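You operate a simulated robot arm through the tools that you are given. There is no shell and no other tool.

You are at the controls of a simulated robot arm. One attempt, no reset.

TASK
Shut the pot steam, let it cool to under 50 C, then move the spool to cup 4.
Fine: rest the lid on the drip plate and put it back on the pot. Set down upright: domed lid.

Only the result counts: the job must be done as asked and must still hold three seconds after the hand-in. Knocking over, shifting, dropping, spilling or breaking anything else fails it. A push-on lid holds only when it is set on centred and level and pressed home; a screw cap is set on level and turned clockwise until tight.

THE ROBOT
A 7-joint arm with a two-finger parallel gripper, fixed in place. Base frame: the origin is at the foot of the arm, x ahead of it, y to its left, z up; the work surface is at about z = 0. Readings come in mm, degrees, newtons and seconds.
With the tool pointing down near the work surface it reaches from about 240 to 620 mm from the base axis. Its first joint turns from -66.0 to 66.0 degrees. Payload 2.6 kg.
The TCP is the grasp point between the finger pads, 30 mm short of the fingertips. In the tool frame z runs along the fingers and y along their closing line. Largest opening 94 mm; finger width 28, thickness 10; the body of the gripper, 50 by 96 mm, starts 55 mm behind the TCP.
Orientation is that of the tool frame in the base frame, as a unit quaternion [w, x, y, z]. With the fingers straight down and closing along the base's y, the tool's x points along the base's -x, its y along +y and its z along -z.

THE INTERFACE
- The arm moves only by the tool play_rows. Its argument "deltas" is a list of rows, each a list of 3 entries, a list of its own where there are three numbers: the finger opening in mm, from 0 to 94, then the shift along the tool's x, y, z in units of 400 mm (1.0 is 400 mm), then the turn, a rotation vector about the tool's x, y, z in units of 180 degrees (1.0 is 180 degrees). In form: [[gripper, [dx, dy, dz], [rx, ry, rz]], ...]. A call has 1 to 20 rows; each row is the pose to reach, as a shift and turn from the pose commanded when the call began, along the tool's axes at that moment. A call with a number of a shift or a turn outside -1 to 1 is refused whole. A row lasts 0.2 s, in which the tool goes at most 50 mm and 8.6 degrees; a call with a longer step from one row to the next is refused whole, and so is a gripper value outside its range. Where a pose cannot be reached the arm comes as near as it can. A force on the tool above 40 N (or 10 N above the force at the start of the call, whichever is more), or a blocked arm, ends the call early, and 0.2 s more pass. Each finger travels about 72 mm/s and halts on what it meets, pressing with about 36 N; the grip force reading is that of the motor and also rises with nothing between the fingers. The clock runs only during rows and for 0.2 s after the last one: add rows that repeat a pose to give the fingers time. The reply holds the time, the measured pose of the TCP, the force on the tool along the base axes, the opening and the grip force, in the units named above and with some noise, with the torque about the TCP (base axes, N m) and any sound that the robot's microphone picked up.
- Cameras (640 x 400 px; columns grow to the right, rows downward): "scene" is fixed at [64.7, 455.7, 560.2]; the picture's right is [-0.57, -0.82, 0.00], its down [-0.43, 0.30, -0.85] and it looks along [0.70, -0.48, -0.52] (base axes); focal length 335 px, centre (320, 200). "wrist" rides on the gripper at [76, 14, -103] in the tool frame; the picture's right is [-0.18, 0.98, 0.00], its down [-0.75, -0.14, -0.64] and it looks along [-0.63, -0.12, 0.77] (tool axes); focal length 243 px, centre (320, 200). There is no depth. A picture from a camera that has moved, and an enlarged one, comes with that camera's place and axes in the base frame and with its lens. The place of the scene camera against the robot may be out by one fixed shift of up to 25 mm in any direction.
- camera(camera): a new picture of that camera. It takes no simulated time.
- inspect(camera, box): a new picture of the part [left, top, right, bottom] of that camera's present view, enlarged. It takes no simulated time.
- finish_job(): hands the job in; it is judged then, once.

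Places have to be worked out from the pictures, the camera data and where the tool is seen. Open the gripper and draw the arm clear of the work before you hand the job in, unless the task says otherwise.

The tools are called as name(argument=value, ...) on one line, values as JSON. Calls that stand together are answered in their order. play_rows: Moves the arm, as the interface text tells. Its arguments: {"type":"object","properties":{"deltas":{"type":"array"}},"required":["deltas"]} The other tools are called the same way: camera (camera) takes a picture; inspect (camera, box) takes an enlarged picture of a part of a camera's view; finish_job () hands the job in.

At the start:

```text
clock: 0.0
tcp_pos: [323.6, 97.0, 380.1]
ee_rot: [0.0, 0.0, 1.0, 0.0]
force: [0.7, 0.2, 0.5]
torque: [0.02, 0.0, 0.0]
finger_gap: 93.9
grasp_force: 0.0
```

scene: 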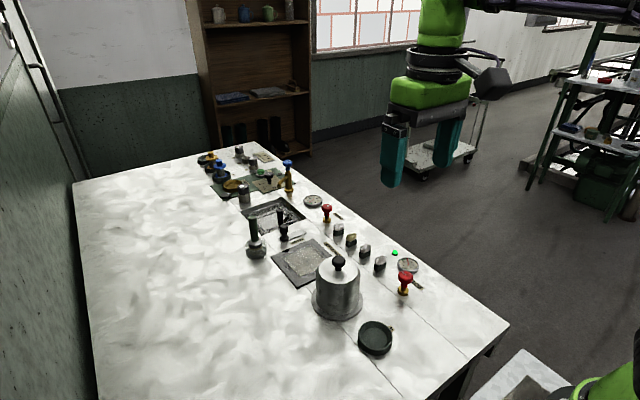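
wrist: 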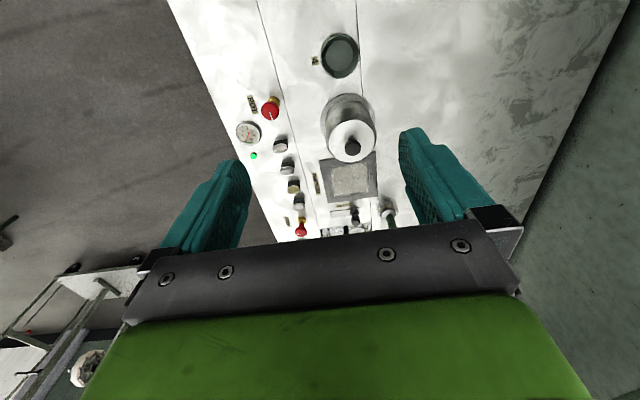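

I'll look closely at the bench before moving anything.

inspect(camera="scene", box=[190, 130, 350, 230])

inspect(camera="scene", box=[230, 190, 350, 265])

inspect(camera="scene", box=[270, 220, 450, 370])

inspect(camera="wrist", box=[220, 20, 420, 250])

```text
4.00 times, centred on (270, 180) of scene
camera zoom: at [64.7, 455.7, 560.2], right [-0.57, -0.82, 0.0], down [-0.43, 0.3, -0.85], along [0.7, -0.48, -0.52], focal length 1341 px, centre (520, 280)
```

zoom: 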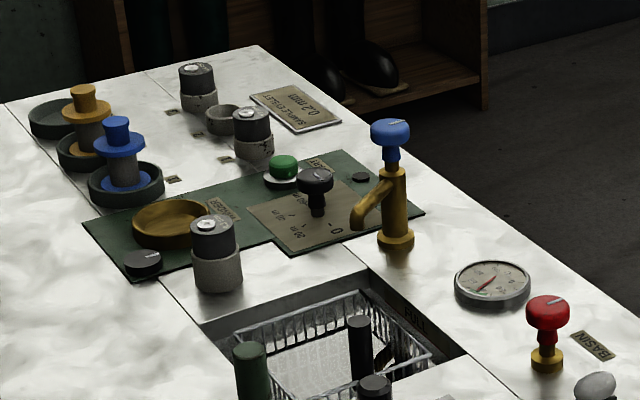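

```text
5.33 times, centred on (290, 228) of scene
camera zoom: at [64.7, 455.7, 560.2], right [-0.57, -0.82, 0.0], down [-0.43, 0.3, -0.85], along [0.7, -0.48, -0.52], focal length 1788 px, centre (480, 53)
```

zoom: 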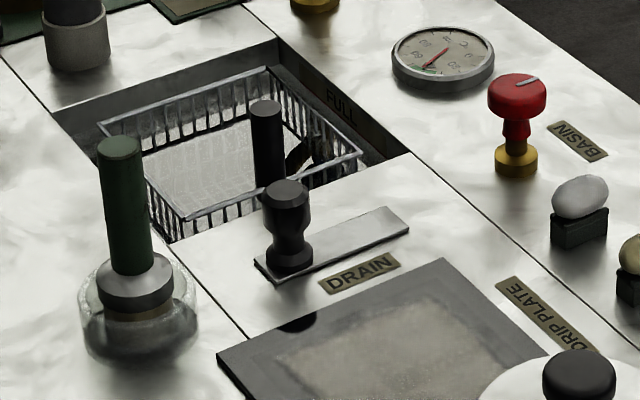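

```text
2.67 times, centred on (360, 295) of scene
camera zoom: at [64.7, 455.7, 560.2], right [-0.57, -0.82, 0.0], down [-0.43, 0.3, -0.85], along [0.7, -0.48, -0.52], focal length 894 px, centre (213, -53)
```

zoom: 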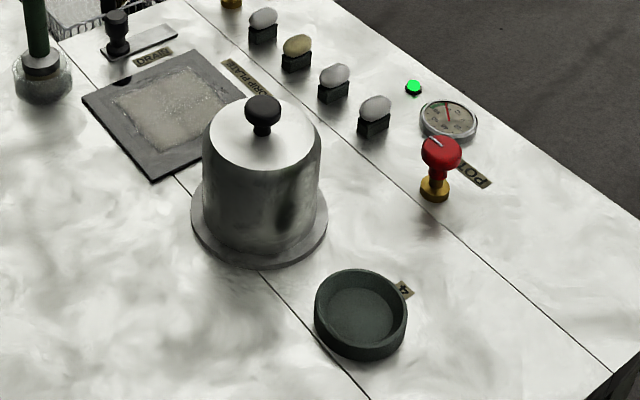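

```text
1.74 times, centred on (320, 135) of wrist
camera zoom: at [247.4, 110.8, 481.2], right [0.18, 0.98, 0.0], down [0.75, -0.14, 0.64], along [0.63, -0.12, -0.77], focal length 422 px, centre (320, 313)
```

zoom: 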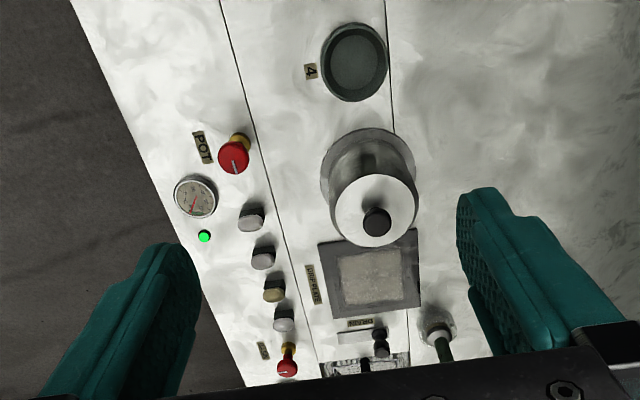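

Next I zoom in on the pot valve, its gauge, the lid and the spools.

inspect(camera="scene", box=[380, 240, 440, 300])

inspect(camera="scene", box=[300, 245, 380, 330])

inspect(camera="scene", box=[190, 140, 270, 210])

inspect(camera="scene", box=[315, 210, 395, 280])

inspect(camera="wrist", box=[225, 85, 315, 245])

```text
6.67 times, centred on (410, 270) of scene
camera zoom: at [64.7, 455.7, 560.2], right [-0.57, -0.82, 0.0], down [-0.43, 0.3, -0.85], along [0.7, -0.48, -0.52], focal length 2235 px, centre (-280, -267)
```

zoom: 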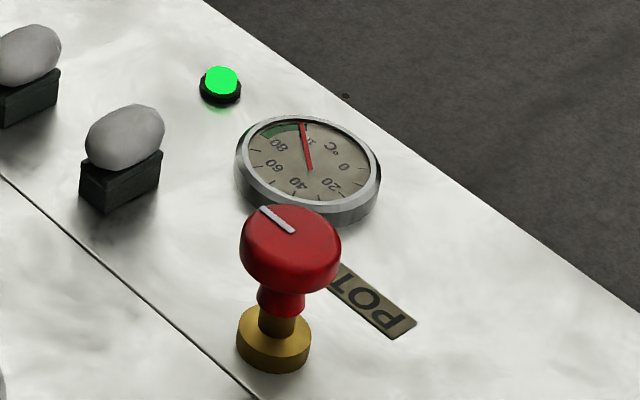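

```text
4.71 times, centred on (340, 288) of scene
camera zoom: at [64.7, 455.7, 560.2], right [-0.57, -0.82, 0.0], down [-0.43, 0.3, -0.85], along [0.7, -0.48, -0.52], focal length 1578 px, centre (226, -212)
```

zoom: 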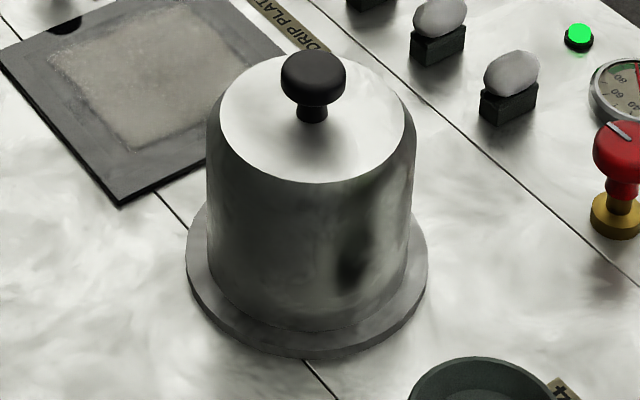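

```text
5.71 times, centred on (230, 175) of scene
camera zoom: at [64.7, 455.7, 560.2], right [-0.57, -0.82, 0.0], down [-0.43, 0.3, -0.85], along [0.7, -0.48, -0.52], focal length 1916 px, centre (834, 343)
```

zoom: 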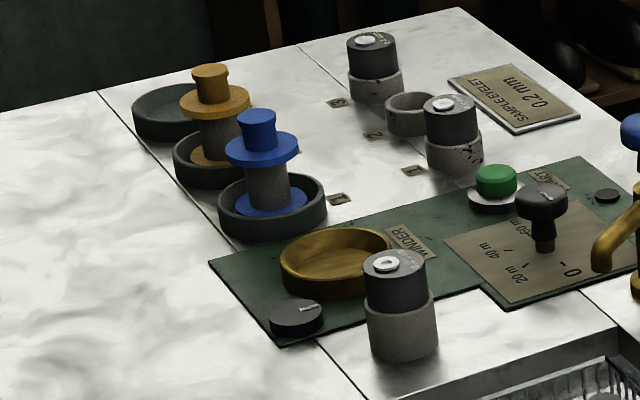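

```text
5.71 times, centred on (355, 245) of scene
camera zoom: at [64.7, 455.7, 560.2], right [-0.57, -0.82, 0.0], down [-0.43, 0.3, -0.85], along [0.7, -0.48, -0.52], focal length 1916 px, centre (120, -57)
```

zoom: 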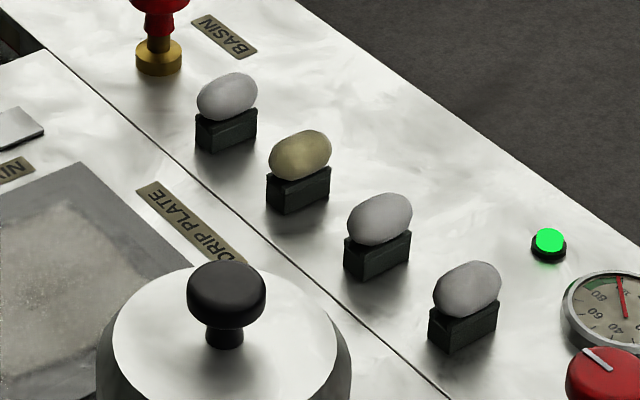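

```text
2.50 times, centred on (270, 165) of wrist
camera zoom: at [247.4, 110.8, 481.2], right [0.18, 0.98, 0.0], down [0.75, -0.14, 0.64], along [0.63, -0.12, -0.77], focal length 606 px, centre (445, 288)
```

zoom: 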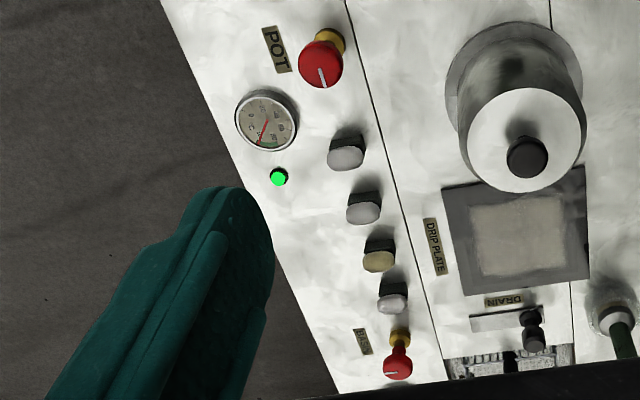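

The pot gauge reads about 95 °C. The POT knob's mark points along +x, while the BASIN knob's mark is turned about 90° clockwise from that. I judge the pot valve to be near (385, 0), so I'll move above it at z≈200 to look.

play_rows(deltas=[[94, [-0.025, -0.04, 0.075], [0, 0, 0]], [94, [-0.05, -0.08, 0.15], [0, 0, 0]], [94, [-0.075, -0.12, 0.225], [0, 0, 0]], [94, [-0.1, -0.16, 0.3], [0, 0, 0]], [94, [-0.125, -0.2, 0.375], [0, 0, 0]], [94, [-0.15, -0.2425, 0.45], [0, 0, 0]], [94, [-0.15, -0.2425, 0.45], [0, 0, 0]]])

camera(camera="wrist")

camera(camera="scene")

```text
clock: 1.6
tcp_pos: [384.8, -1.6, 196.6]
ee_rot: [0.0, 0.0, 1.0, 0.0]
force: [-0.2, 0.4, -0.3]
torque: [-0.02, 0.02, -0.02]
finger_gap: 94.0
grasp_force: 0.1
```

```text
taken
camera wrist: at [308.7, 11.9, 299.2], right [0.18, 0.98, 0.0], down [0.75, -0.14, 0.64], along [0.63, -0.12, -0.77], focal length 243 px, centre (320, 200)
```

wrist: 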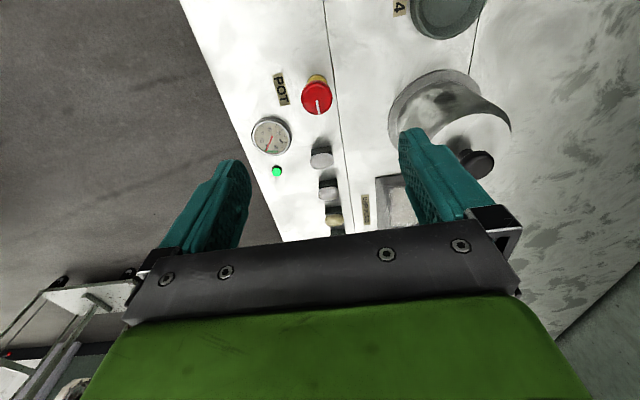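

```text
taken
```

scene: 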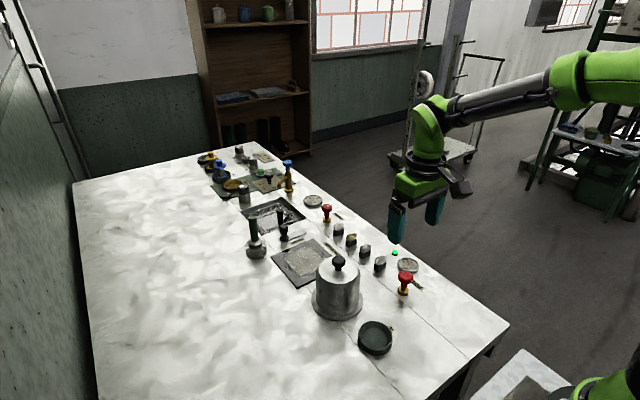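

The knob sits at about (383.5, -5.5) with its top near z≈52. I'll turn the tool 90° counter-clockwise so there is room for a clockwise turn, centre over the knob, narrow the opening and come down to just above it.

play_rows(deltas=[[94, [0.003, -0.01, 0], [0, 0, -0.0455]], [90, [0.003, -0.01, 0], [0, 0, -0.091]], [80, [0.003, -0.01, 0], [0, 0, -0.1365]], [70, [0.003, -0.01, 0], [0, 0, -0.182]], [60, [0.003, -0.01, 0], [0, 0, -0.2275]], [60, [0.003, -0.01, 0], [0, 0, -0.273]], [60, [0.003, -0.01, 0], [0, 0, -0.3185]], [60, [0.003, -0.01, 0], [0, 0, -0.364]], [60, [0.003, -0.01, 0], [0, 0, -0.4095]], [60, [0.003, -0.01, 0], [0, 0, -0.455]], [60, [0.003, -0.01, 0], [0, 0, -0.5]], [60, [0.003, -0.01, 0.08], [0, 0, -0.5]], [60, [0.003, -0.01, 0.16], [0, 0, -0.5]], [60, [0.003, -0.01, 0.24], [0, 0, -0.5]], [60, [0.003, -0.01, 0.24], [0, 0, -0.5]]])

camera(camera="wrist")

inspect(camera="scene", box=[340, 210, 470, 320])

```text
clock: 4.8
tcp_pos: [381.1, -2.9, 100.3]
ee_rot: [0.0, -0.707, 0.707, 0.0]
force: [-0.4, -0.1, 0.4]
torque: [0.0, -0.01, 0.03]
finger_gap: 60.3
grasp_force: 0.0
```

```text
taken
camera wrist: at [367.8, -79.9, 202.1], right [-0.98, 0.18, 0.0], down [0.14, 0.75, 0.64], along [0.12, 0.63, -0.77], focal length 243 px, centre (320, 200)
```

wrist: 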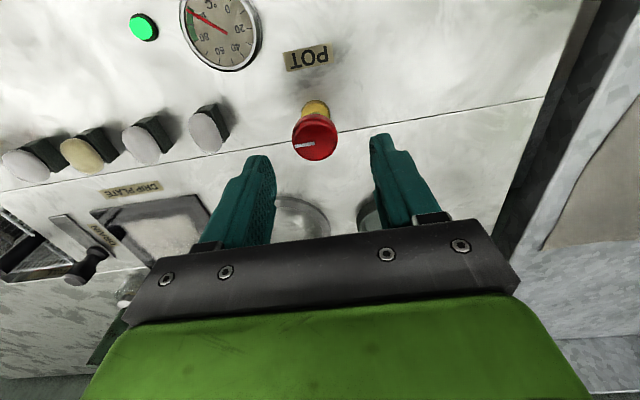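

```text
3.64 times, centred on (405, 265) of scene
camera zoom: at [64.7, 455.7, 560.2], right [-0.57, -0.82, 0.0], down [-0.43, 0.3, -0.85], along [0.7, -0.48, -0.52], focal length 1219 px, centre (11, -36)
```

zoom: 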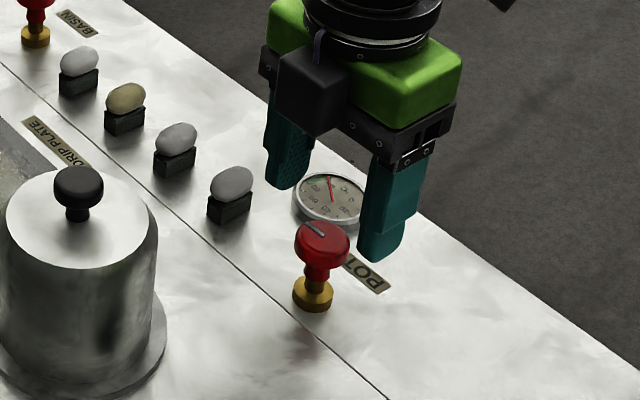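

The knob lies between the fingers, offset by about 3–4 mm. I'll centre on (384, -7), descend to z≈44 around the cap and close on it.

play_rows(deltas=[[60, [0.01, -0.007, 0.04], [0, 0, 0]], [60, [0.01, -0.007, 0.08], [0, 0, 0]], [60, [0.01, -0.007, 0.12], [0, 0, 0]], [60, [0.01, -0.007, 0.141], [0, 0, 0]], [60, [0.01, -0.007, 0.141], [0, 0, 0]]])

inspect(camera="scene", box=[360, 240, 450, 310])

camera(camera="wrist")

```text
clock: 6.0
tcp_pos: [384.5, -8.6, 44.6]
ee_rot: [0.0, -0.707, 0.707, 0.0]
force: [-0.1, 1.2, 0.6]
torque: [-0.04, -0.01, 0.03]
finger_gap: 60.1
grasp_force: 0.1
```

```text
5.71 times, centred on (405, 275) of scene
camera zoom: at [64.7, 455.7, 560.2], right [-0.57, -0.82, 0.0], down [-0.43, 0.3, -0.85], along [0.7, -0.48, -0.52], focal length 1916 px, centre (-166, -229)
```

zoom: 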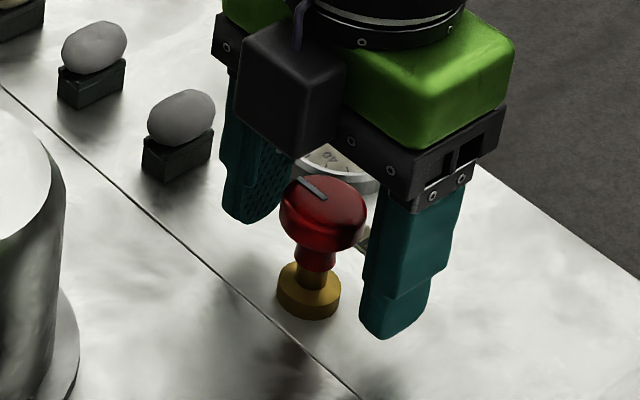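

```text
taken
camera wrist: at [370.5, -84.6, 146.9], right [-0.98, 0.18, 0.0], down [0.14, 0.75, 0.64], along [0.12, 0.63, -0.77], focal length 243 px, centre (320, 200)
```

wrist: 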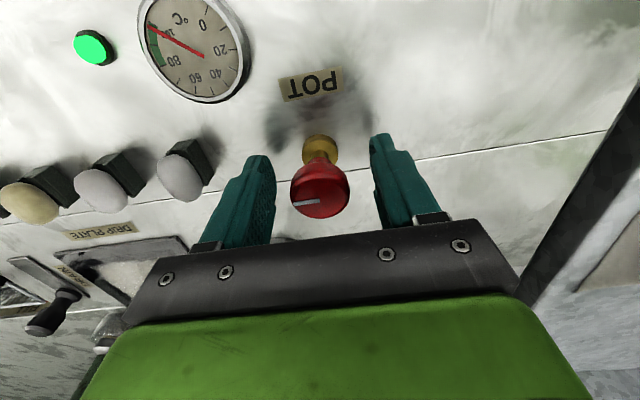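

The knob is centred between the fingers, so I close on it.

play_rows(deltas=[[45, [0, 0, 0], [0, 0, 0]], [30, [0, 0, 0], [0, 0, 0]], [20, [0, 0, 0], [0, 0, 0]], [20, [0, 0, 0], [0, 0, 0]], [20, [0, 0, 0], [0, 0, 0]]])

```text
clock: 7.2
tcp_pos: [384.2, -8.0, 45.9]
ee_rot: [0.001, -0.707, 0.708, -0.001]
force: [9.3, 0.8, -6.6]
torque: [-0.04, -0.01, -0.01]
finger_gap: 31.6
grasp_force: 45.1
```

Gripped at 31.6 mm. Now I turn clockwise (positive about tool z) 90° and watch the torque.

play_rows(deltas=[[20, [0, 0, 0], [0, 0, 0.04]], [20, [0, 0, 0], [0, 0, 0.08]], [20, [0, 0, 0], [0, 0, 0.12]], [20, [0, 0, 0], [0, 0, 0.16]], [20, [0, 0, 0], [0, 0, 0.2]], [20, [0, 0, 0], [0, 0, 0.24]], [20, [0, 0, 0], [0, 0, 0.28]], [20, [0, 0, 0], [0, 0, 0.32]], [20, [0, 0, 0], [0, 0, 0.36]], [20, [0, 0, 0], [0, 0, 0.4]], [20, [0, 0, 0], [0, 0, 0.44]], [20, [0, 0, 0], [0, 0, 0.48]], [20, [0, 0, 0], [0, 0, 0.5]]])

camera(camera="wrist")

inspect(camera="scene", box=[360, 230, 450, 310])

```text
clock: 8.0
tcp_pos: [383.3, -8.0, 46.1]
ee_rot: [-0.001, -0.573, 0.82, 0.0]
force: [1.8, -0.1, -2.5]
torque: [0.06, 0.08, 0.03]
finger_gap: 31.3
grasp_force: 45.1
stopped in row 4: the force on the tool passed its limit at 42 N (the readings are from after the stop); the commanded pose is now the measured one
```

```text
taken
camera wrist: at [345.0, -74.9, 147.2], right [-0.86, 0.51, 0.0], down [0.39, 0.66, 0.64], along [0.33, 0.55, -0.77], focal length 243 px, centre (320, 200)
```

wrist: 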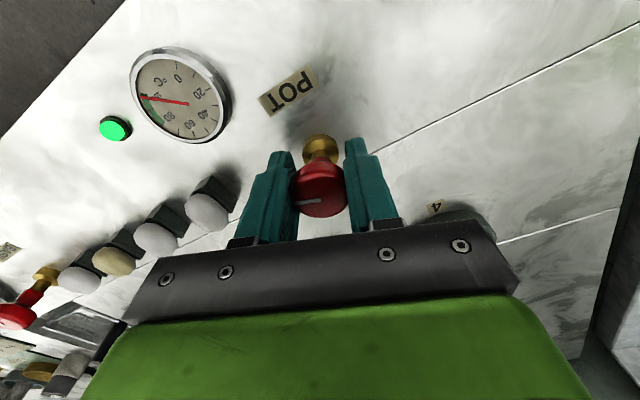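

```text
5.00 times, centred on (405, 270) of scene
camera zoom: at [64.7, 455.7, 560.2], right [-0.57, -0.82, 0.0], down [-0.43, 0.3, -0.85], along [0.7, -0.48, -0.52], focal length 1676 px, centre (-105, -150)
```

zoom: 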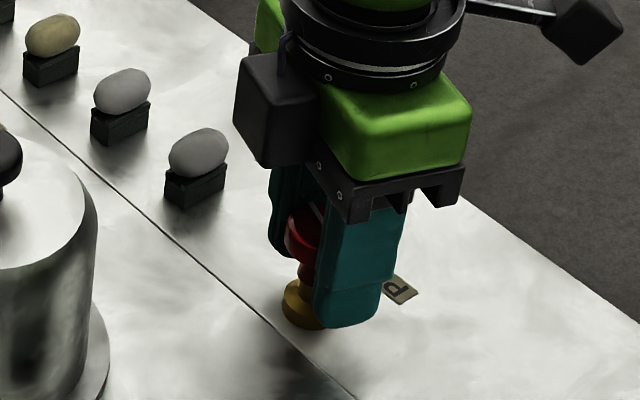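

The knob has followed the tool about 20°, and the stop looks like a brief force peak. I'll continue clockwise in smaller steps.

play_rows(deltas=[[20, [0, 0, 0], [0, 0, 0.02]], [20, [0, 0, 0], [0, 0, 0.04]], [20, [0, 0, 0], [0, 0, 0.06]], [20, [0, 0, 0], [0, 0, 0.08]], [20, [0, 0, 0], [0, 0, 0.1]], [20, [0, 0, 0], [0, 0, 0.12]], [20, [0, 0, 0], [0, 0, 0.14]], [20, [0, 0, 0], [0, 0, 0.16]]])

camera(camera="wrist")

```text
clock: 9.8
tcp_pos: [382.5, -6.1, 45.4]
ee_rot: [-0.002, -0.35, 0.937, 0.001]
force: [-7.7, 4.7, 7.1]
torque: [0.12, 0.41, -0.02]
finger_gap: 31.6
grasp_force: 44.4
```

```text
taken
camera wrist: at [316.9, -46.8, 147.3], right [-0.51, 0.86, 0.0], down [0.66, 0.39, 0.64], along [0.55, 0.33, -0.77], focal length 243 px, centre (320, 200)
```

wrist: 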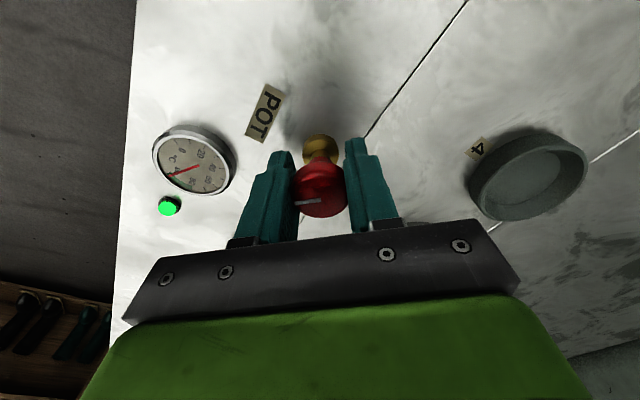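

About 49° turned so far and the knob is still following. I continue clockwise.

play_rows(deltas=[[20, [0, 0, 0], [0, 0, 0.02]], [20, [0, 0, 0], [0, 0, 0.04]], [20, [0, 0, 0], [0, 0, 0.06]], [20, [0, 0, 0], [0, 0, 0.08]], [20, [0, 0, 0], [0, 0, 0.1]], [20, [0, 0, 0], [0, 0, 0.12]], [20, [0, 0, 0], [0, 0, 0.14]], [20, [0, 0, 0], [0, 0, 0.16]], [20, [0, 0, 0], [0, 0, 0.18]], [20, [0, 0, 0], [0, 0, 0.2]], [20, [0, 0, 0], [0, 0, 0.22]], [20, [0, 0, 0], [0, 0, 0.24]]])

camera(camera="wrist")

```text
clock: 12.4
tcp_pos: [383.5, -4.4, 45.6]
ee_rot: [-0.002, 0.017, 1.0, 0.001]
force: [-14.6, 21.7, 0.0]
torque: [0.05, 0.39, 0.62]
finger_gap: 31.4
grasp_force: 44.8
```

```text
taken
camera wrist: at [308.3, 10.7, 147.6], right [0.22, 0.98, 0.0], down [0.75, -0.17, 0.64], along [0.62, -0.14, -0.77], focal length 243 px, centre (320, 200)
```

wrist: 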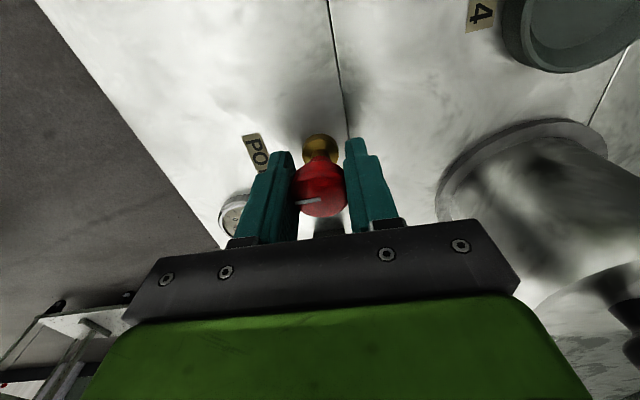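

I've turned about 92° and resisting torque has appeared (0.62 N m), so this may be the stop. I'll check the light and the gauge before doing more.

inspect(camera="scene", box=[360, 230, 450, 310])

inspect(camera="wrist", box=[210, 120, 400, 240])

```text
5.00 times, centred on (405, 270) of scene
camera zoom: at [64.7, 455.7, 560.3], right [-0.57, -0.82, 0.0], down [-0.43, 0.3, -0.85], along [0.7, -0.48, -0.52], focal length 1676 px, centre (-105, -150)
```

zoom: 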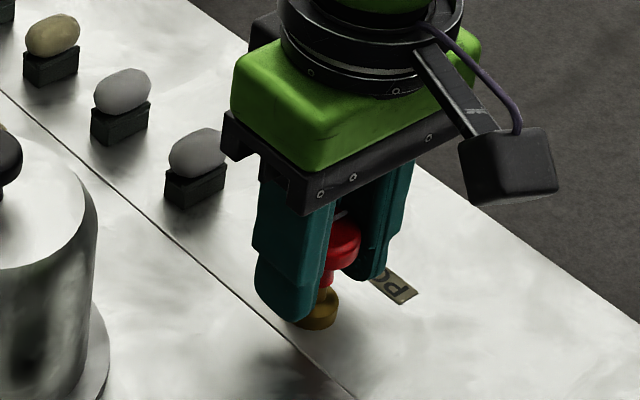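

```text
3.33 times, centred on (305, 180) of wrist
camera zoom: at [308.3, 10.7, 147.6], right [0.22, 0.98, 0.0], down [0.75, -0.17, 0.64], along [0.62, -0.14, -0.77], focal length 809 px, centre (370, 267)
```

zoom: 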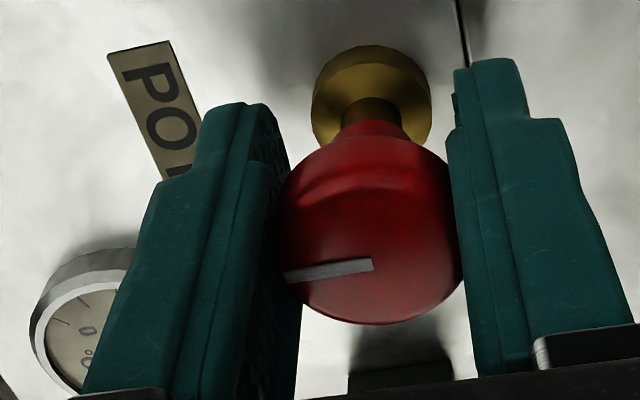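

The mark now points along -y, the same as the BASIN knob. I'll compare with the basin valve and gauge.

inspect(camera="scene", box=[295, 185, 355, 230])

play_rows(deltas=[[20, [0, 0, 0], [0, 0, 0.01]], [20, [0, 0, 0], [0, 0, 0.02]], [20, [0, 0, 0], [0, 0, 0.03]]])

```text
8.89 times, centred on (325, 208) of scene
camera zoom: at [64.7, 455.7, 560.3], right [-0.57, -0.82, 0.0], down [-0.43, 0.3, -0.85], along [0.7, -0.48, -0.52], focal length 2980 px, centre (276, 133)
```

zoom: 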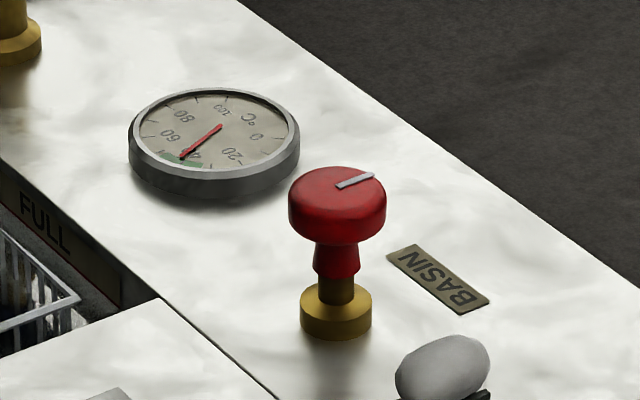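

```text
clock: 13.2
tcp_pos: [383.5, -3.7, 46.2]
ee_rot: [-0.001, 0.065, 0.998, 0.001]
force: [-4.5, 21.1, -6.1]
torque: [0.18, 0.74, 0.49]
finger_gap: 31.3
grasp_force: 45.0
```

No hard stop is evident. I'll check whether the knob turned with the hand or slipped.

inspect(camera="wrist", box=[210, 120, 400, 240])

camera(camera="wrist")

```text
3.33 times, centred on (305, 180) of wrist
camera zoom: at [311.0, 17.9, 147.2], right [0.31, 0.95, 0.0], down [0.73, -0.24, 0.64], along [0.61, -0.2, -0.77], focal length 809 px, centre (370, 267)
```

zoom: 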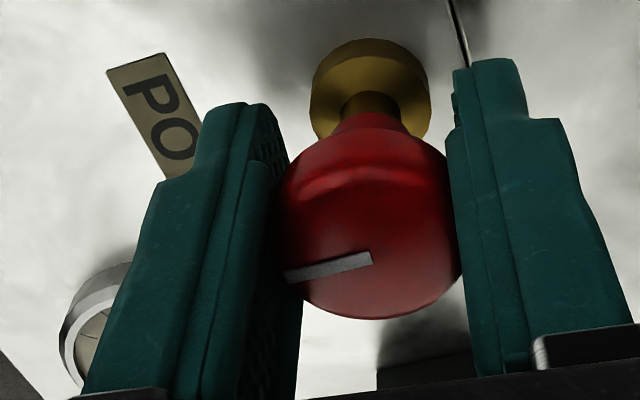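

```text
taken
camera wrist: at [311.0, 17.9, 147.2], right [0.31, 0.95, 0.0], down [0.73, -0.24, 0.64], along [0.61, -0.2, -0.77], focal length 243 px, centre (320, 200)
```

wrist: 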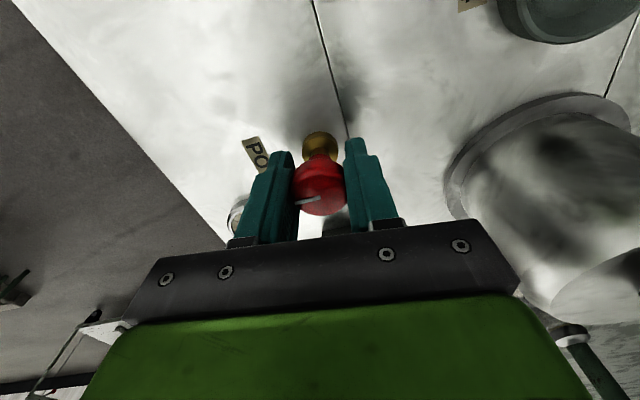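

The mark lagged the hand by about 5° in that last step, so the knob is on its stop after a 90° clockwise turn and the valve is shut. I'll open the fingers and rise straight up.

play_rows(deltas=[[40, [0, 0, 0], [0, 0, 0]], [60, [0, 0, 0], [0, 0, 0]], [60, [0, 0, 0], [0, 0, 0]], [60, [0, 0, -0.1], [0, 0, 0]], [60, [0, 0, -0.2], [0, 0, 0]], [60, [0, 0, -0.3], [0, 0, 0]], [60, [0, 0, -0.4], [0, 0, 0]], [60, [0, 0, -0.4], [0, 0, 0]]])

inspect(camera="scene", box=[360, 240, 450, 310])

camera(camera="wrist")

```text
clock: 15.0
tcp_pos: [385.0, -7.5, 208.2]
ee_rot: [0.0, 0.065, 0.998, 0.0]
force: [-0.5, 0.4, 1.2]
torque: [0.02, -0.02, 0.0]
finger_gap: 60.1
grasp_force: 0.0
```

```text
5.71 times, centred on (405, 275) of scene
camera zoom: at [64.7, 455.7, 560.2], right [-0.57, -0.82, 0.0], down [-0.43, 0.3, -0.85], along [0.7, -0.48, -0.52], focal length 1916 px, centre (-166, -229)
```

zoom: 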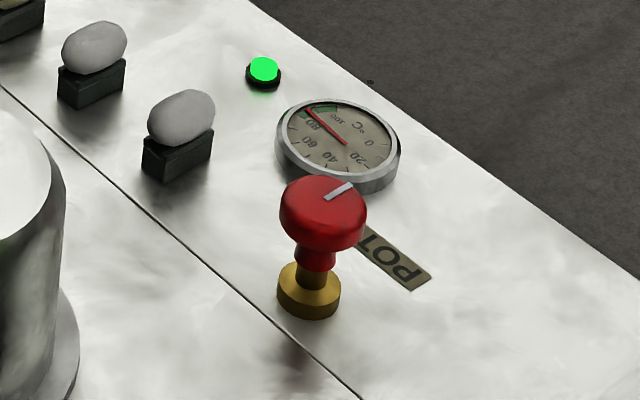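

```text
taken
camera wrist: at [312.1, 15.7, 309.3], right [0.31, 0.95, 0.0], down [0.73, -0.24, 0.64], along [0.61, -0.2, -0.77], focal length 243 px, centre (320, 200)
```

wrist: 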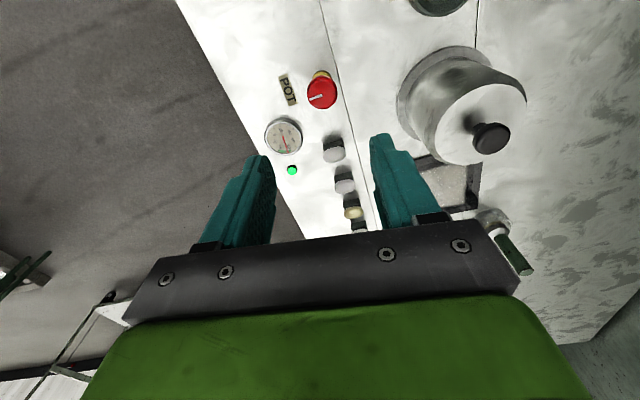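

The valve mark matches the basin's and the gauge is already falling, to about 85 °C. While it cools I'll move over the pot to study the lid.

play_rows(deltas=[[60, [-0.02, 0.086, -0.014], [0, 0, -0.01]], [60, [-0.04, 0.172, -0.028], [0, 0, -0.02]], [60, [-0.06, 0.258, -0.042], [0, 0, -0.03]], [60, [-0.081, 0.345, -0.055], [0, 0, -0.0414]], [60, [-0.081, 0.345, -0.055], [0, 0, -0.0414]]])

camera(camera="wrist")

inspect(camera="wrist", box=[230, 50, 410, 200])

camera(camera="scene")

```text
clock: 16.2
tcp_pos: [435.1, 125.7, 229.9]
ee_rot: [-0.001, 0.001, 1.0, 0.0]
force: [0.7, 0.1, 0.2]
torque: [0.0, -0.02, -0.01]
finger_gap: 59.8
grasp_force: 0.0
```

```text
taken
camera wrist: at [359.6, 139.1, 331.5], right [0.19, 0.98, 0.0], down [0.75, -0.14, 0.64], along [0.63, -0.12, -0.77], focal length 243 px, centre (320, 200)
```

wrist: 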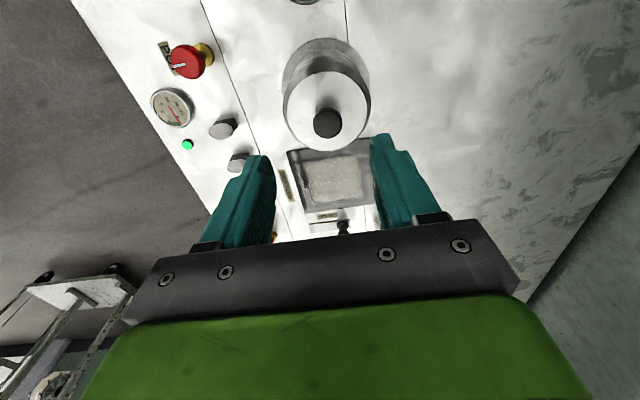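

```text
2.67 times, centred on (320, 125) of wrist
camera zoom: at [359.6, 139.1, 331.5], right [0.19, 0.98, 0.0], down [0.75, -0.14, 0.64], along [0.63, -0.12, -0.77], focal length 647 px, centre (320, 400)
```

zoom: 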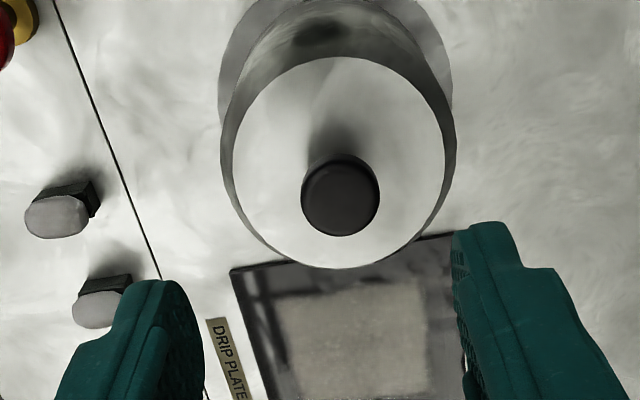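

```text
taken
```

scene: 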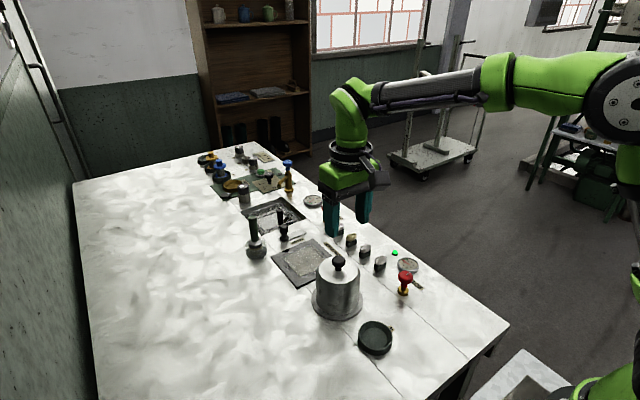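

The lid is a whole bell about 87 mm across with its knob near (449, 128, 110), standing on a flange. The drip plate spans roughly x 525–657, y 54–180. Next I read the pot gauge and look at the plate.

inspect(camera="wrist", box=[140, 80, 210, 155])

inspect(camera="wrist", box=[270, 130, 390, 240])

inspect(camera="scene", box=[255, 225, 355, 300])

inspect(camera="scene", box=[385, 245, 435, 280])

```text
5.33 times, centred on (175, 118) of wrist
camera zoom: at [359.6, 139.1, 331.5], right [0.19, 0.98, 0.0], down [0.75, -0.14, 0.64], along [0.63, -0.12, -0.77], focal length 1294 px, centre (1093, 640)
```

zoom: 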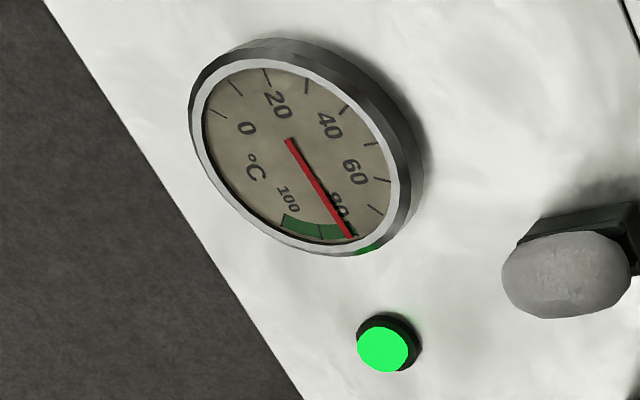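

```text
3.64 times, centred on (330, 185) of wrist
camera zoom: at [359.6, 139.1, 331.5], right [0.19, 0.98, 0.0], down [0.75, -0.14, 0.64], along [0.63, -0.12, -0.77], focal length 882 px, centre (284, 254)
```

zoom: 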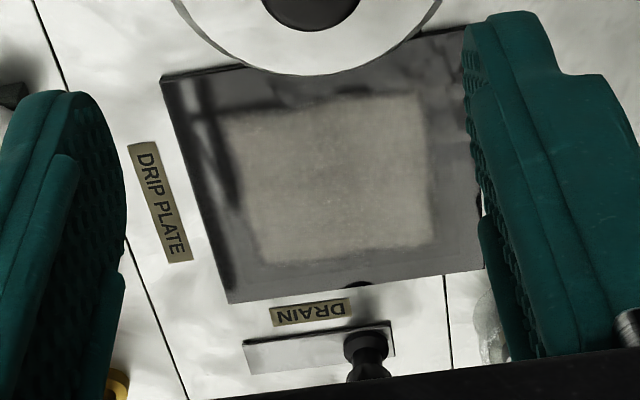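

```text
5.33 times, centred on (305, 262) of scene
camera zoom: at [64.7, 455.7, 560.2], right [-0.57, -0.82, 0.0], down [-0.43, 0.3, -0.85], along [0.7, -0.48, -0.52], focal length 1788 px, centre (400, -133)
```

zoom: 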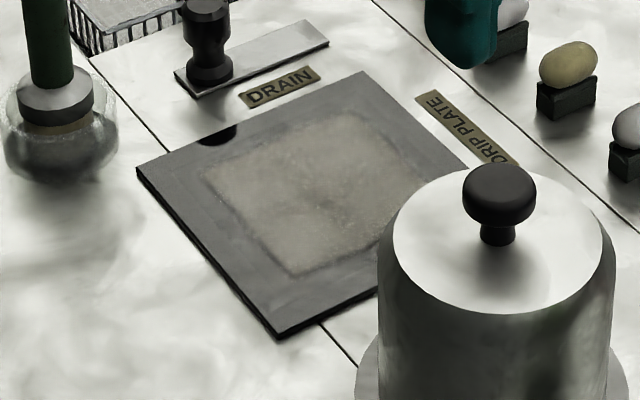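

```text
11.43 times, centred on (410, 262) of scene
camera zoom: at [64.7, 455.7, 560.2], right [-0.57, -0.82, 0.0], down [-0.43, 0.3, -0.85], along [0.7, -0.48, -0.52], focal length 3832 px, centre (-709, -514)
```

zoom: 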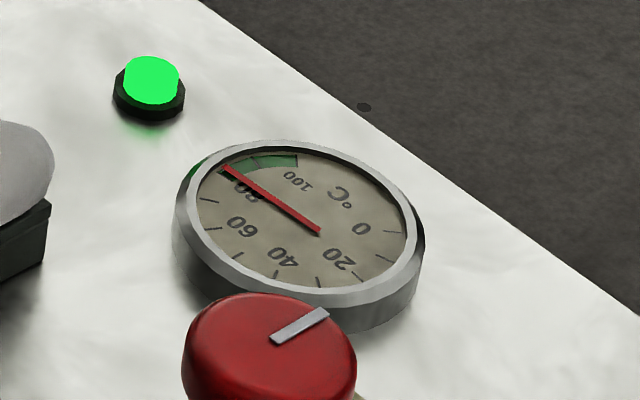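

The drip plate is a flat slab. The gauge reads about 82 °C and is falling, so I'll hover above the lid knob at z≈165 and wait while it cools.

play_rows(deltas=[[60, [-0.018, 0.003, 0.06], [0, 0, 0]], [60, [-0.036, 0.006, 0.12], [0, 0, 0]], [60, [-0.036, 0.006, 0.162], [0, 0, 0]], [60, [-0.036, 0.006, 0.162], [0, 0, 0]], [60, [-0.036, 0.006, 0.162], [0, 0, 0]], [60, [-0.036, 0.006, 0.162], [0, 0, 0]], [60, [-0.036, 0.006, 0.162], [0, 0, 0]], [60, [-0.036, 0.006, 0.162], [0, 0, 0]], [60, [-0.036, 0.006, 0.162], [0, 0, 0]], [60, [-0.036, 0.006, 0.162], [0, 0, 0]], [60, [-0.036, 0.006, 0.162], [0, 0, 0]], [60, [-0.036, 0.006, 0.162], [0, 0, 0]], [60, [-0.036, 0.006, 0.162], [0, 0, 0]], [60, [-0.036, 0.006, 0.162], [0, 0, 0]], [60, [-0.036, 0.006, 0.162], [0, 0, 0]]])

camera(camera="wrist")

inspect(camera="scene", box=[385, 245, 435, 280])

inspect(camera="scene", box=[295, 195, 395, 325])

```text
clock: 19.4
tcp_pos: [450.6, 129.1, 162.5]
ee_rot: [0.0, 0.001, 1.0, 0.0]
force: [0.5, -0.3, -1.0]
torque: [0.02, -0.03, 0.0]
finger_gap: 60.2
grasp_force: 0.1
```

```text
taken
camera wrist: at [375.4, 142.4, 264.4], right [0.19, 0.98, 0.0], down [0.75, -0.14, 0.64], along [0.63, -0.12, -0.77], focal length 243 px, centre (320, 200)
```

wrist: 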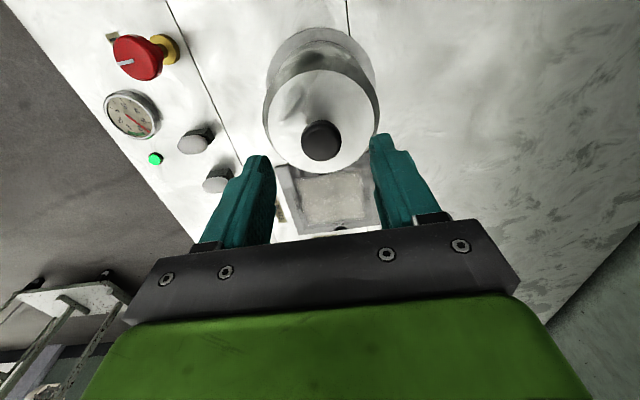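

```text
11.43 times, centred on (410, 262) of scene
camera zoom: at [64.7, 455.7, 560.2], right [-0.57, -0.82, 0.0], down [-0.43, 0.3, -0.85], along [0.7, -0.48, -0.52], focal length 3832 px, centre (-709, -514)
```

zoom: 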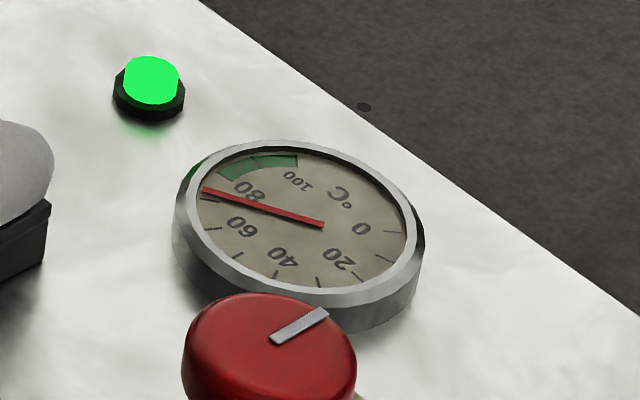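

```text
3.08 times, centred on (345, 260) of scene
camera zoom: at [64.7, 455.7, 560.2], right [-0.57, -0.82, 0.0], down [-0.43, 0.3, -0.85], along [0.7, -0.48, -0.52], focal length 1032 px, centre (243, 15)
```

zoom: 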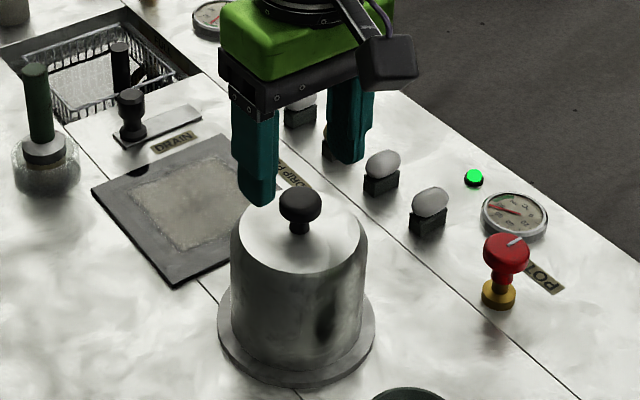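

The knob is centred under the hand and the gauge reads about 75 °C, so I'll hold still and wait.

play_rows(deltas=[[60, [0, 0, 0], [0, 0, 0]], [60, [0, 0, 0], [0, 0, 0]], [60, [0, 0, 0], [0, 0, 0]], [60, [0, 0, 0], [0, 0, 0]], [60, [0, 0, 0], [0, 0, 0]], [60, [0, 0, 0], [0, 0, 0]], [60, [0, 0, 0], [0, 0, 0]], [60, [0, 0, 0], [0, 0, 0]], [60, [0, 0, 0], [0, 0, 0]], [60, [0, 0, 0], [0, 0, 0]], [60, [0, 0, 0], [0, 0, 0]], [60, [0, 0, 0], [0, 0, 0]], [60, [0, 0, 0], [0, 0, 0]], [60, [0, 0, 0], [0, 0, 0]], [60, [0, 0, 0], [0, 0, 0]], [60, [0, 0, 0], [0, 0, 0]], [60, [0, 0, 0], [0, 0, 0]], [60, [0, 0, 0], [0, 0, 0]], [60, [0, 0, 0], [0, 0, 0]], [60, [0, 0, 0], [0, 0, 0]]])

inspect(camera="scene", box=[385, 245, 435, 280])

```text
clock: 23.6
tcp_pos: [450.0, 129.3, 163.3]
ee_rot: [-0.001, 0.0, 1.0, 0.0]
force: [-0.1, -0.1, -0.2]
torque: [-0.02, -0.02, 0.0]
finger_gap: 60.3
grasp_force: 0.1
```

```text
11.43 times, centred on (410, 262) of scene
camera zoom: at [64.7, 455.7, 560.2], right [-0.57, -0.82, 0.0], down [-0.43, 0.3, -0.85], along [0.7, -0.48, -0.52], focal length 3832 px, centre (-709, -514)
```

zoom: 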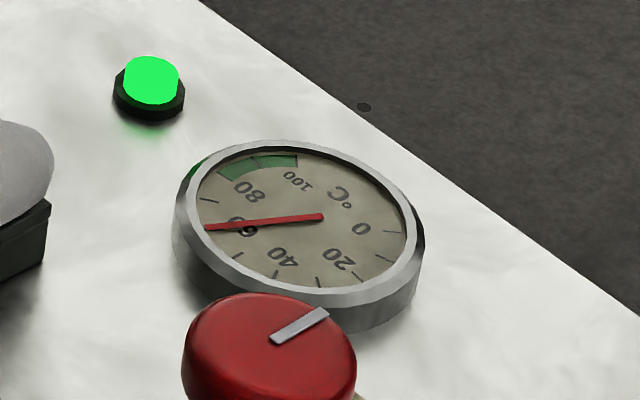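

About 60 °C now. I'll keep waiting.

play_rows(deltas=[[60, [0, 0, 0], [0, 0, 0]], [60, [0, 0, 0], [0, 0, 0]], [60, [0, 0, 0], [0, 0, 0]], [60, [0, 0, 0], [0, 0, 0]], [60, [0, 0, 0], [0, 0, 0]], [60, [0, 0, 0], [0, 0, 0]], [60, [0, 0, 0], [0, 0, 0]], [60, [0, 0, 0], [0, 0, 0]], [60, [0, 0, 0], [0, 0, 0]], [60, [0, 0, 0], [0, 0, 0]], [60, [0, 0, 0], [0, 0, 0]], [60, [0, 0, 0], [0, 0, 0]], [60, [0, 0, 0], [0, 0, 0]], [60, [0, 0, 0], [0, 0, 0]], [60, [0, 0, 0], [0, 0, 0]], [60, [0, 0, 0], [0, 0, 0]], [60, [0, 0, 0], [0, 0, 0]], [60, [0, 0, 0], [0, 0, 0]], [60, [0, 0, 0], [0, 0, 0]], [60, [0, 0, 0], [0, 0, 0]]])

inspect(camera="scene", box=[385, 245, 435, 280])

```text
clock: 27.8
tcp_pos: [452.0, 128.5, 162.7]
ee_rot: [-0.001, 0.001, 1.0, 0.0]
force: [-0.5, -0.6, -0.2]
torque: [0.0, 0.0, 0.01]
finger_gap: 59.9
grasp_force: 0.0
```

```text
11.43 times, centred on (410, 262) of scene
camera zoom: at [64.7, 455.7, 560.2], right [-0.57, -0.82, 0.0], down [-0.43, 0.3, -0.85], along [0.7, -0.48, -0.52], focal length 3832 px, centre (-709, -514)
```

zoom: 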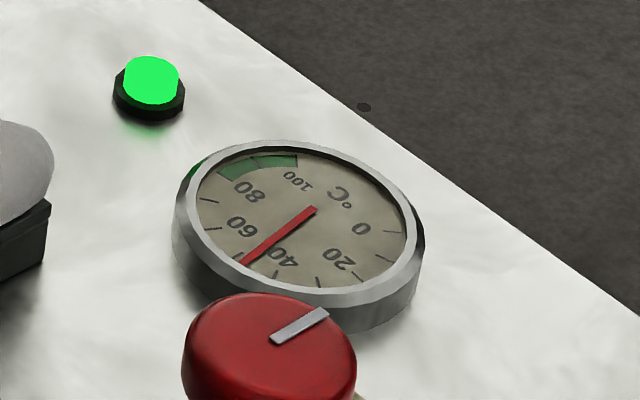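

The needle is just at the 50 tick. I'll wait another 4 s for margin.

play_rows(deltas=[[60, [0, 0, 0], [0, 0, 0]], [60, [0, 0, 0], [0, 0, 0]], [60, [0, 0, 0], [0, 0, 0]], [60, [0, 0, 0], [0, 0, 0]], [60, [0, 0, 0], [0, 0, 0]], [60, [0, 0, 0], [0, 0, 0]], [60, [0, 0, 0], [0, 0, 0]], [60, [0, 0, 0], [0, 0, 0]], [60, [0, 0, 0], [0, 0, 0]], [60, [0, 0, 0], [0, 0, 0]], [60, [0, 0, 0], [0, 0, 0]], [60, [0, 0, 0], [0, 0, 0]], [60, [0, 0, 0], [0, 0, 0]], [60, [0, 0, 0], [0, 0, 0]], [60, [0, 0, 0], [0, 0, 0]], [60, [0, 0, 0], [0, 0, 0]], [60, [0, 0, 0], [0, 0, 0]], [60, [0, 0, 0], [0, 0, 0]], [60, [0, 0, 0], [0, 0, 0]], [60, [0, 0, 0], [0, 0, 0]]])

inspect(camera="scene", box=[385, 245, 435, 280])

inspect(camera="scene", box=[295, 235, 385, 325])

```text
clock: 32.0
tcp_pos: [450.7, 129.1, 161.8]
ee_rot: [-0.001, 0.001, 1.0, 0.001]
force: [-0.7, 0.3, 0.2]
torque: [0.0, 0.01, -0.01]
finger_gap: 59.8
grasp_force: 0.0
```

```text
11.43 times, centred on (410, 262) of scene
camera zoom: at [64.7, 455.7, 560.2], right [-0.57, -0.82, 0.0], down [-0.43, 0.3, -0.85], along [0.7, -0.48, -0.52], focal length 3832 px, centre (-709, -514)
```

zoom: 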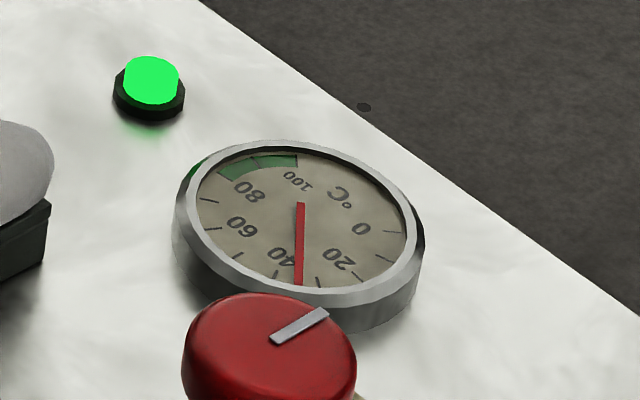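

```text
4.44 times, centred on (340, 280) of scene
camera zoom: at [64.7, 455.7, 560.2], right [-0.57, -0.82, 0.0], down [-0.43, 0.3, -0.85], along [0.7, -0.48, -0.52], focal length 1490 px, centre (231, -156)
```

zoom: 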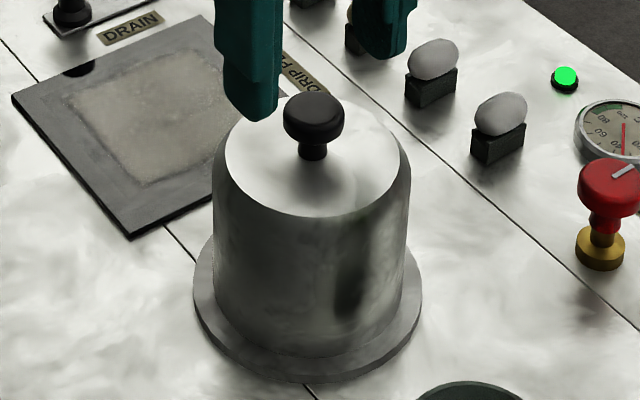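

The gauge now reads about 35 °C, so the pot is cool enough. I'll lower the open fingers around the lid knob to TCP z≈122, keeping the tips above the bell top (about 85), and check.

play_rows(deltas=[[60, [0.002, 0, 0.025], [0, 0, 0]], [60, [0.002, 0, 0.05], [0, 0, 0]], [60, [0.002, 0, 0.075], [0, 0, 0]], [60, [0.002, 0, 0.1], [0, 0, 0]], [60, [0.002, 0, 0.1], [0, 0, 0]]])

inspect(camera="scene", box=[300, 230, 380, 300])

camera(camera="wrist")

```text
clock: 33.2
tcp_pos: [448.0, 126.3, 123.3]
ee_rot: [-0.001, 0.0, 1.0, 0.001]
force: [0.3, 0.7, 0.4]
torque: [-0.03, 0.02, 0.0]
finger_gap: 60.2
grasp_force: 0.1
```

```text
5.71 times, centred on (340, 265) of scene
camera zoom: at [64.7, 455.7, 560.2], right [-0.57, -0.82, 0.0], down [-0.43, 0.3, -0.85], along [0.7, -0.48, -0.52], focal length 1916 px, centre (206, -171)
```

zoom: 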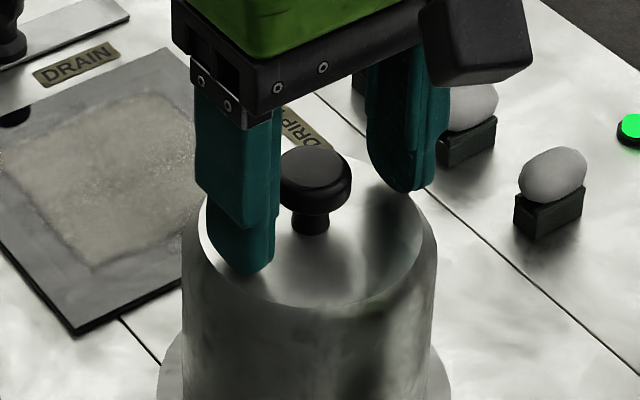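

```text
taken
camera wrist: at [372.6, 140.1, 224.4], right [0.19, 0.98, 0.0], down [0.75, -0.14, 0.64], along [0.63, -0.12, -0.77], focal length 243 px, centre (320, 200)
```

wrist: 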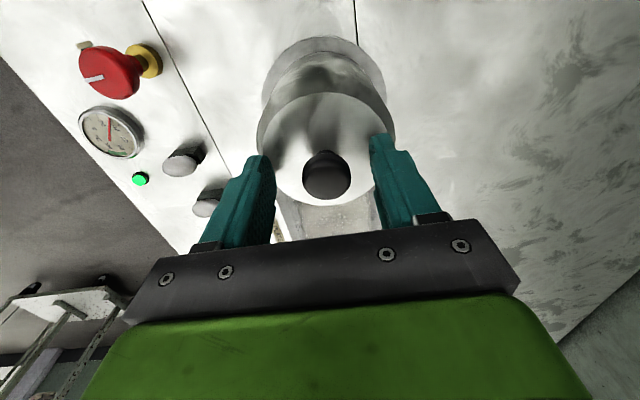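

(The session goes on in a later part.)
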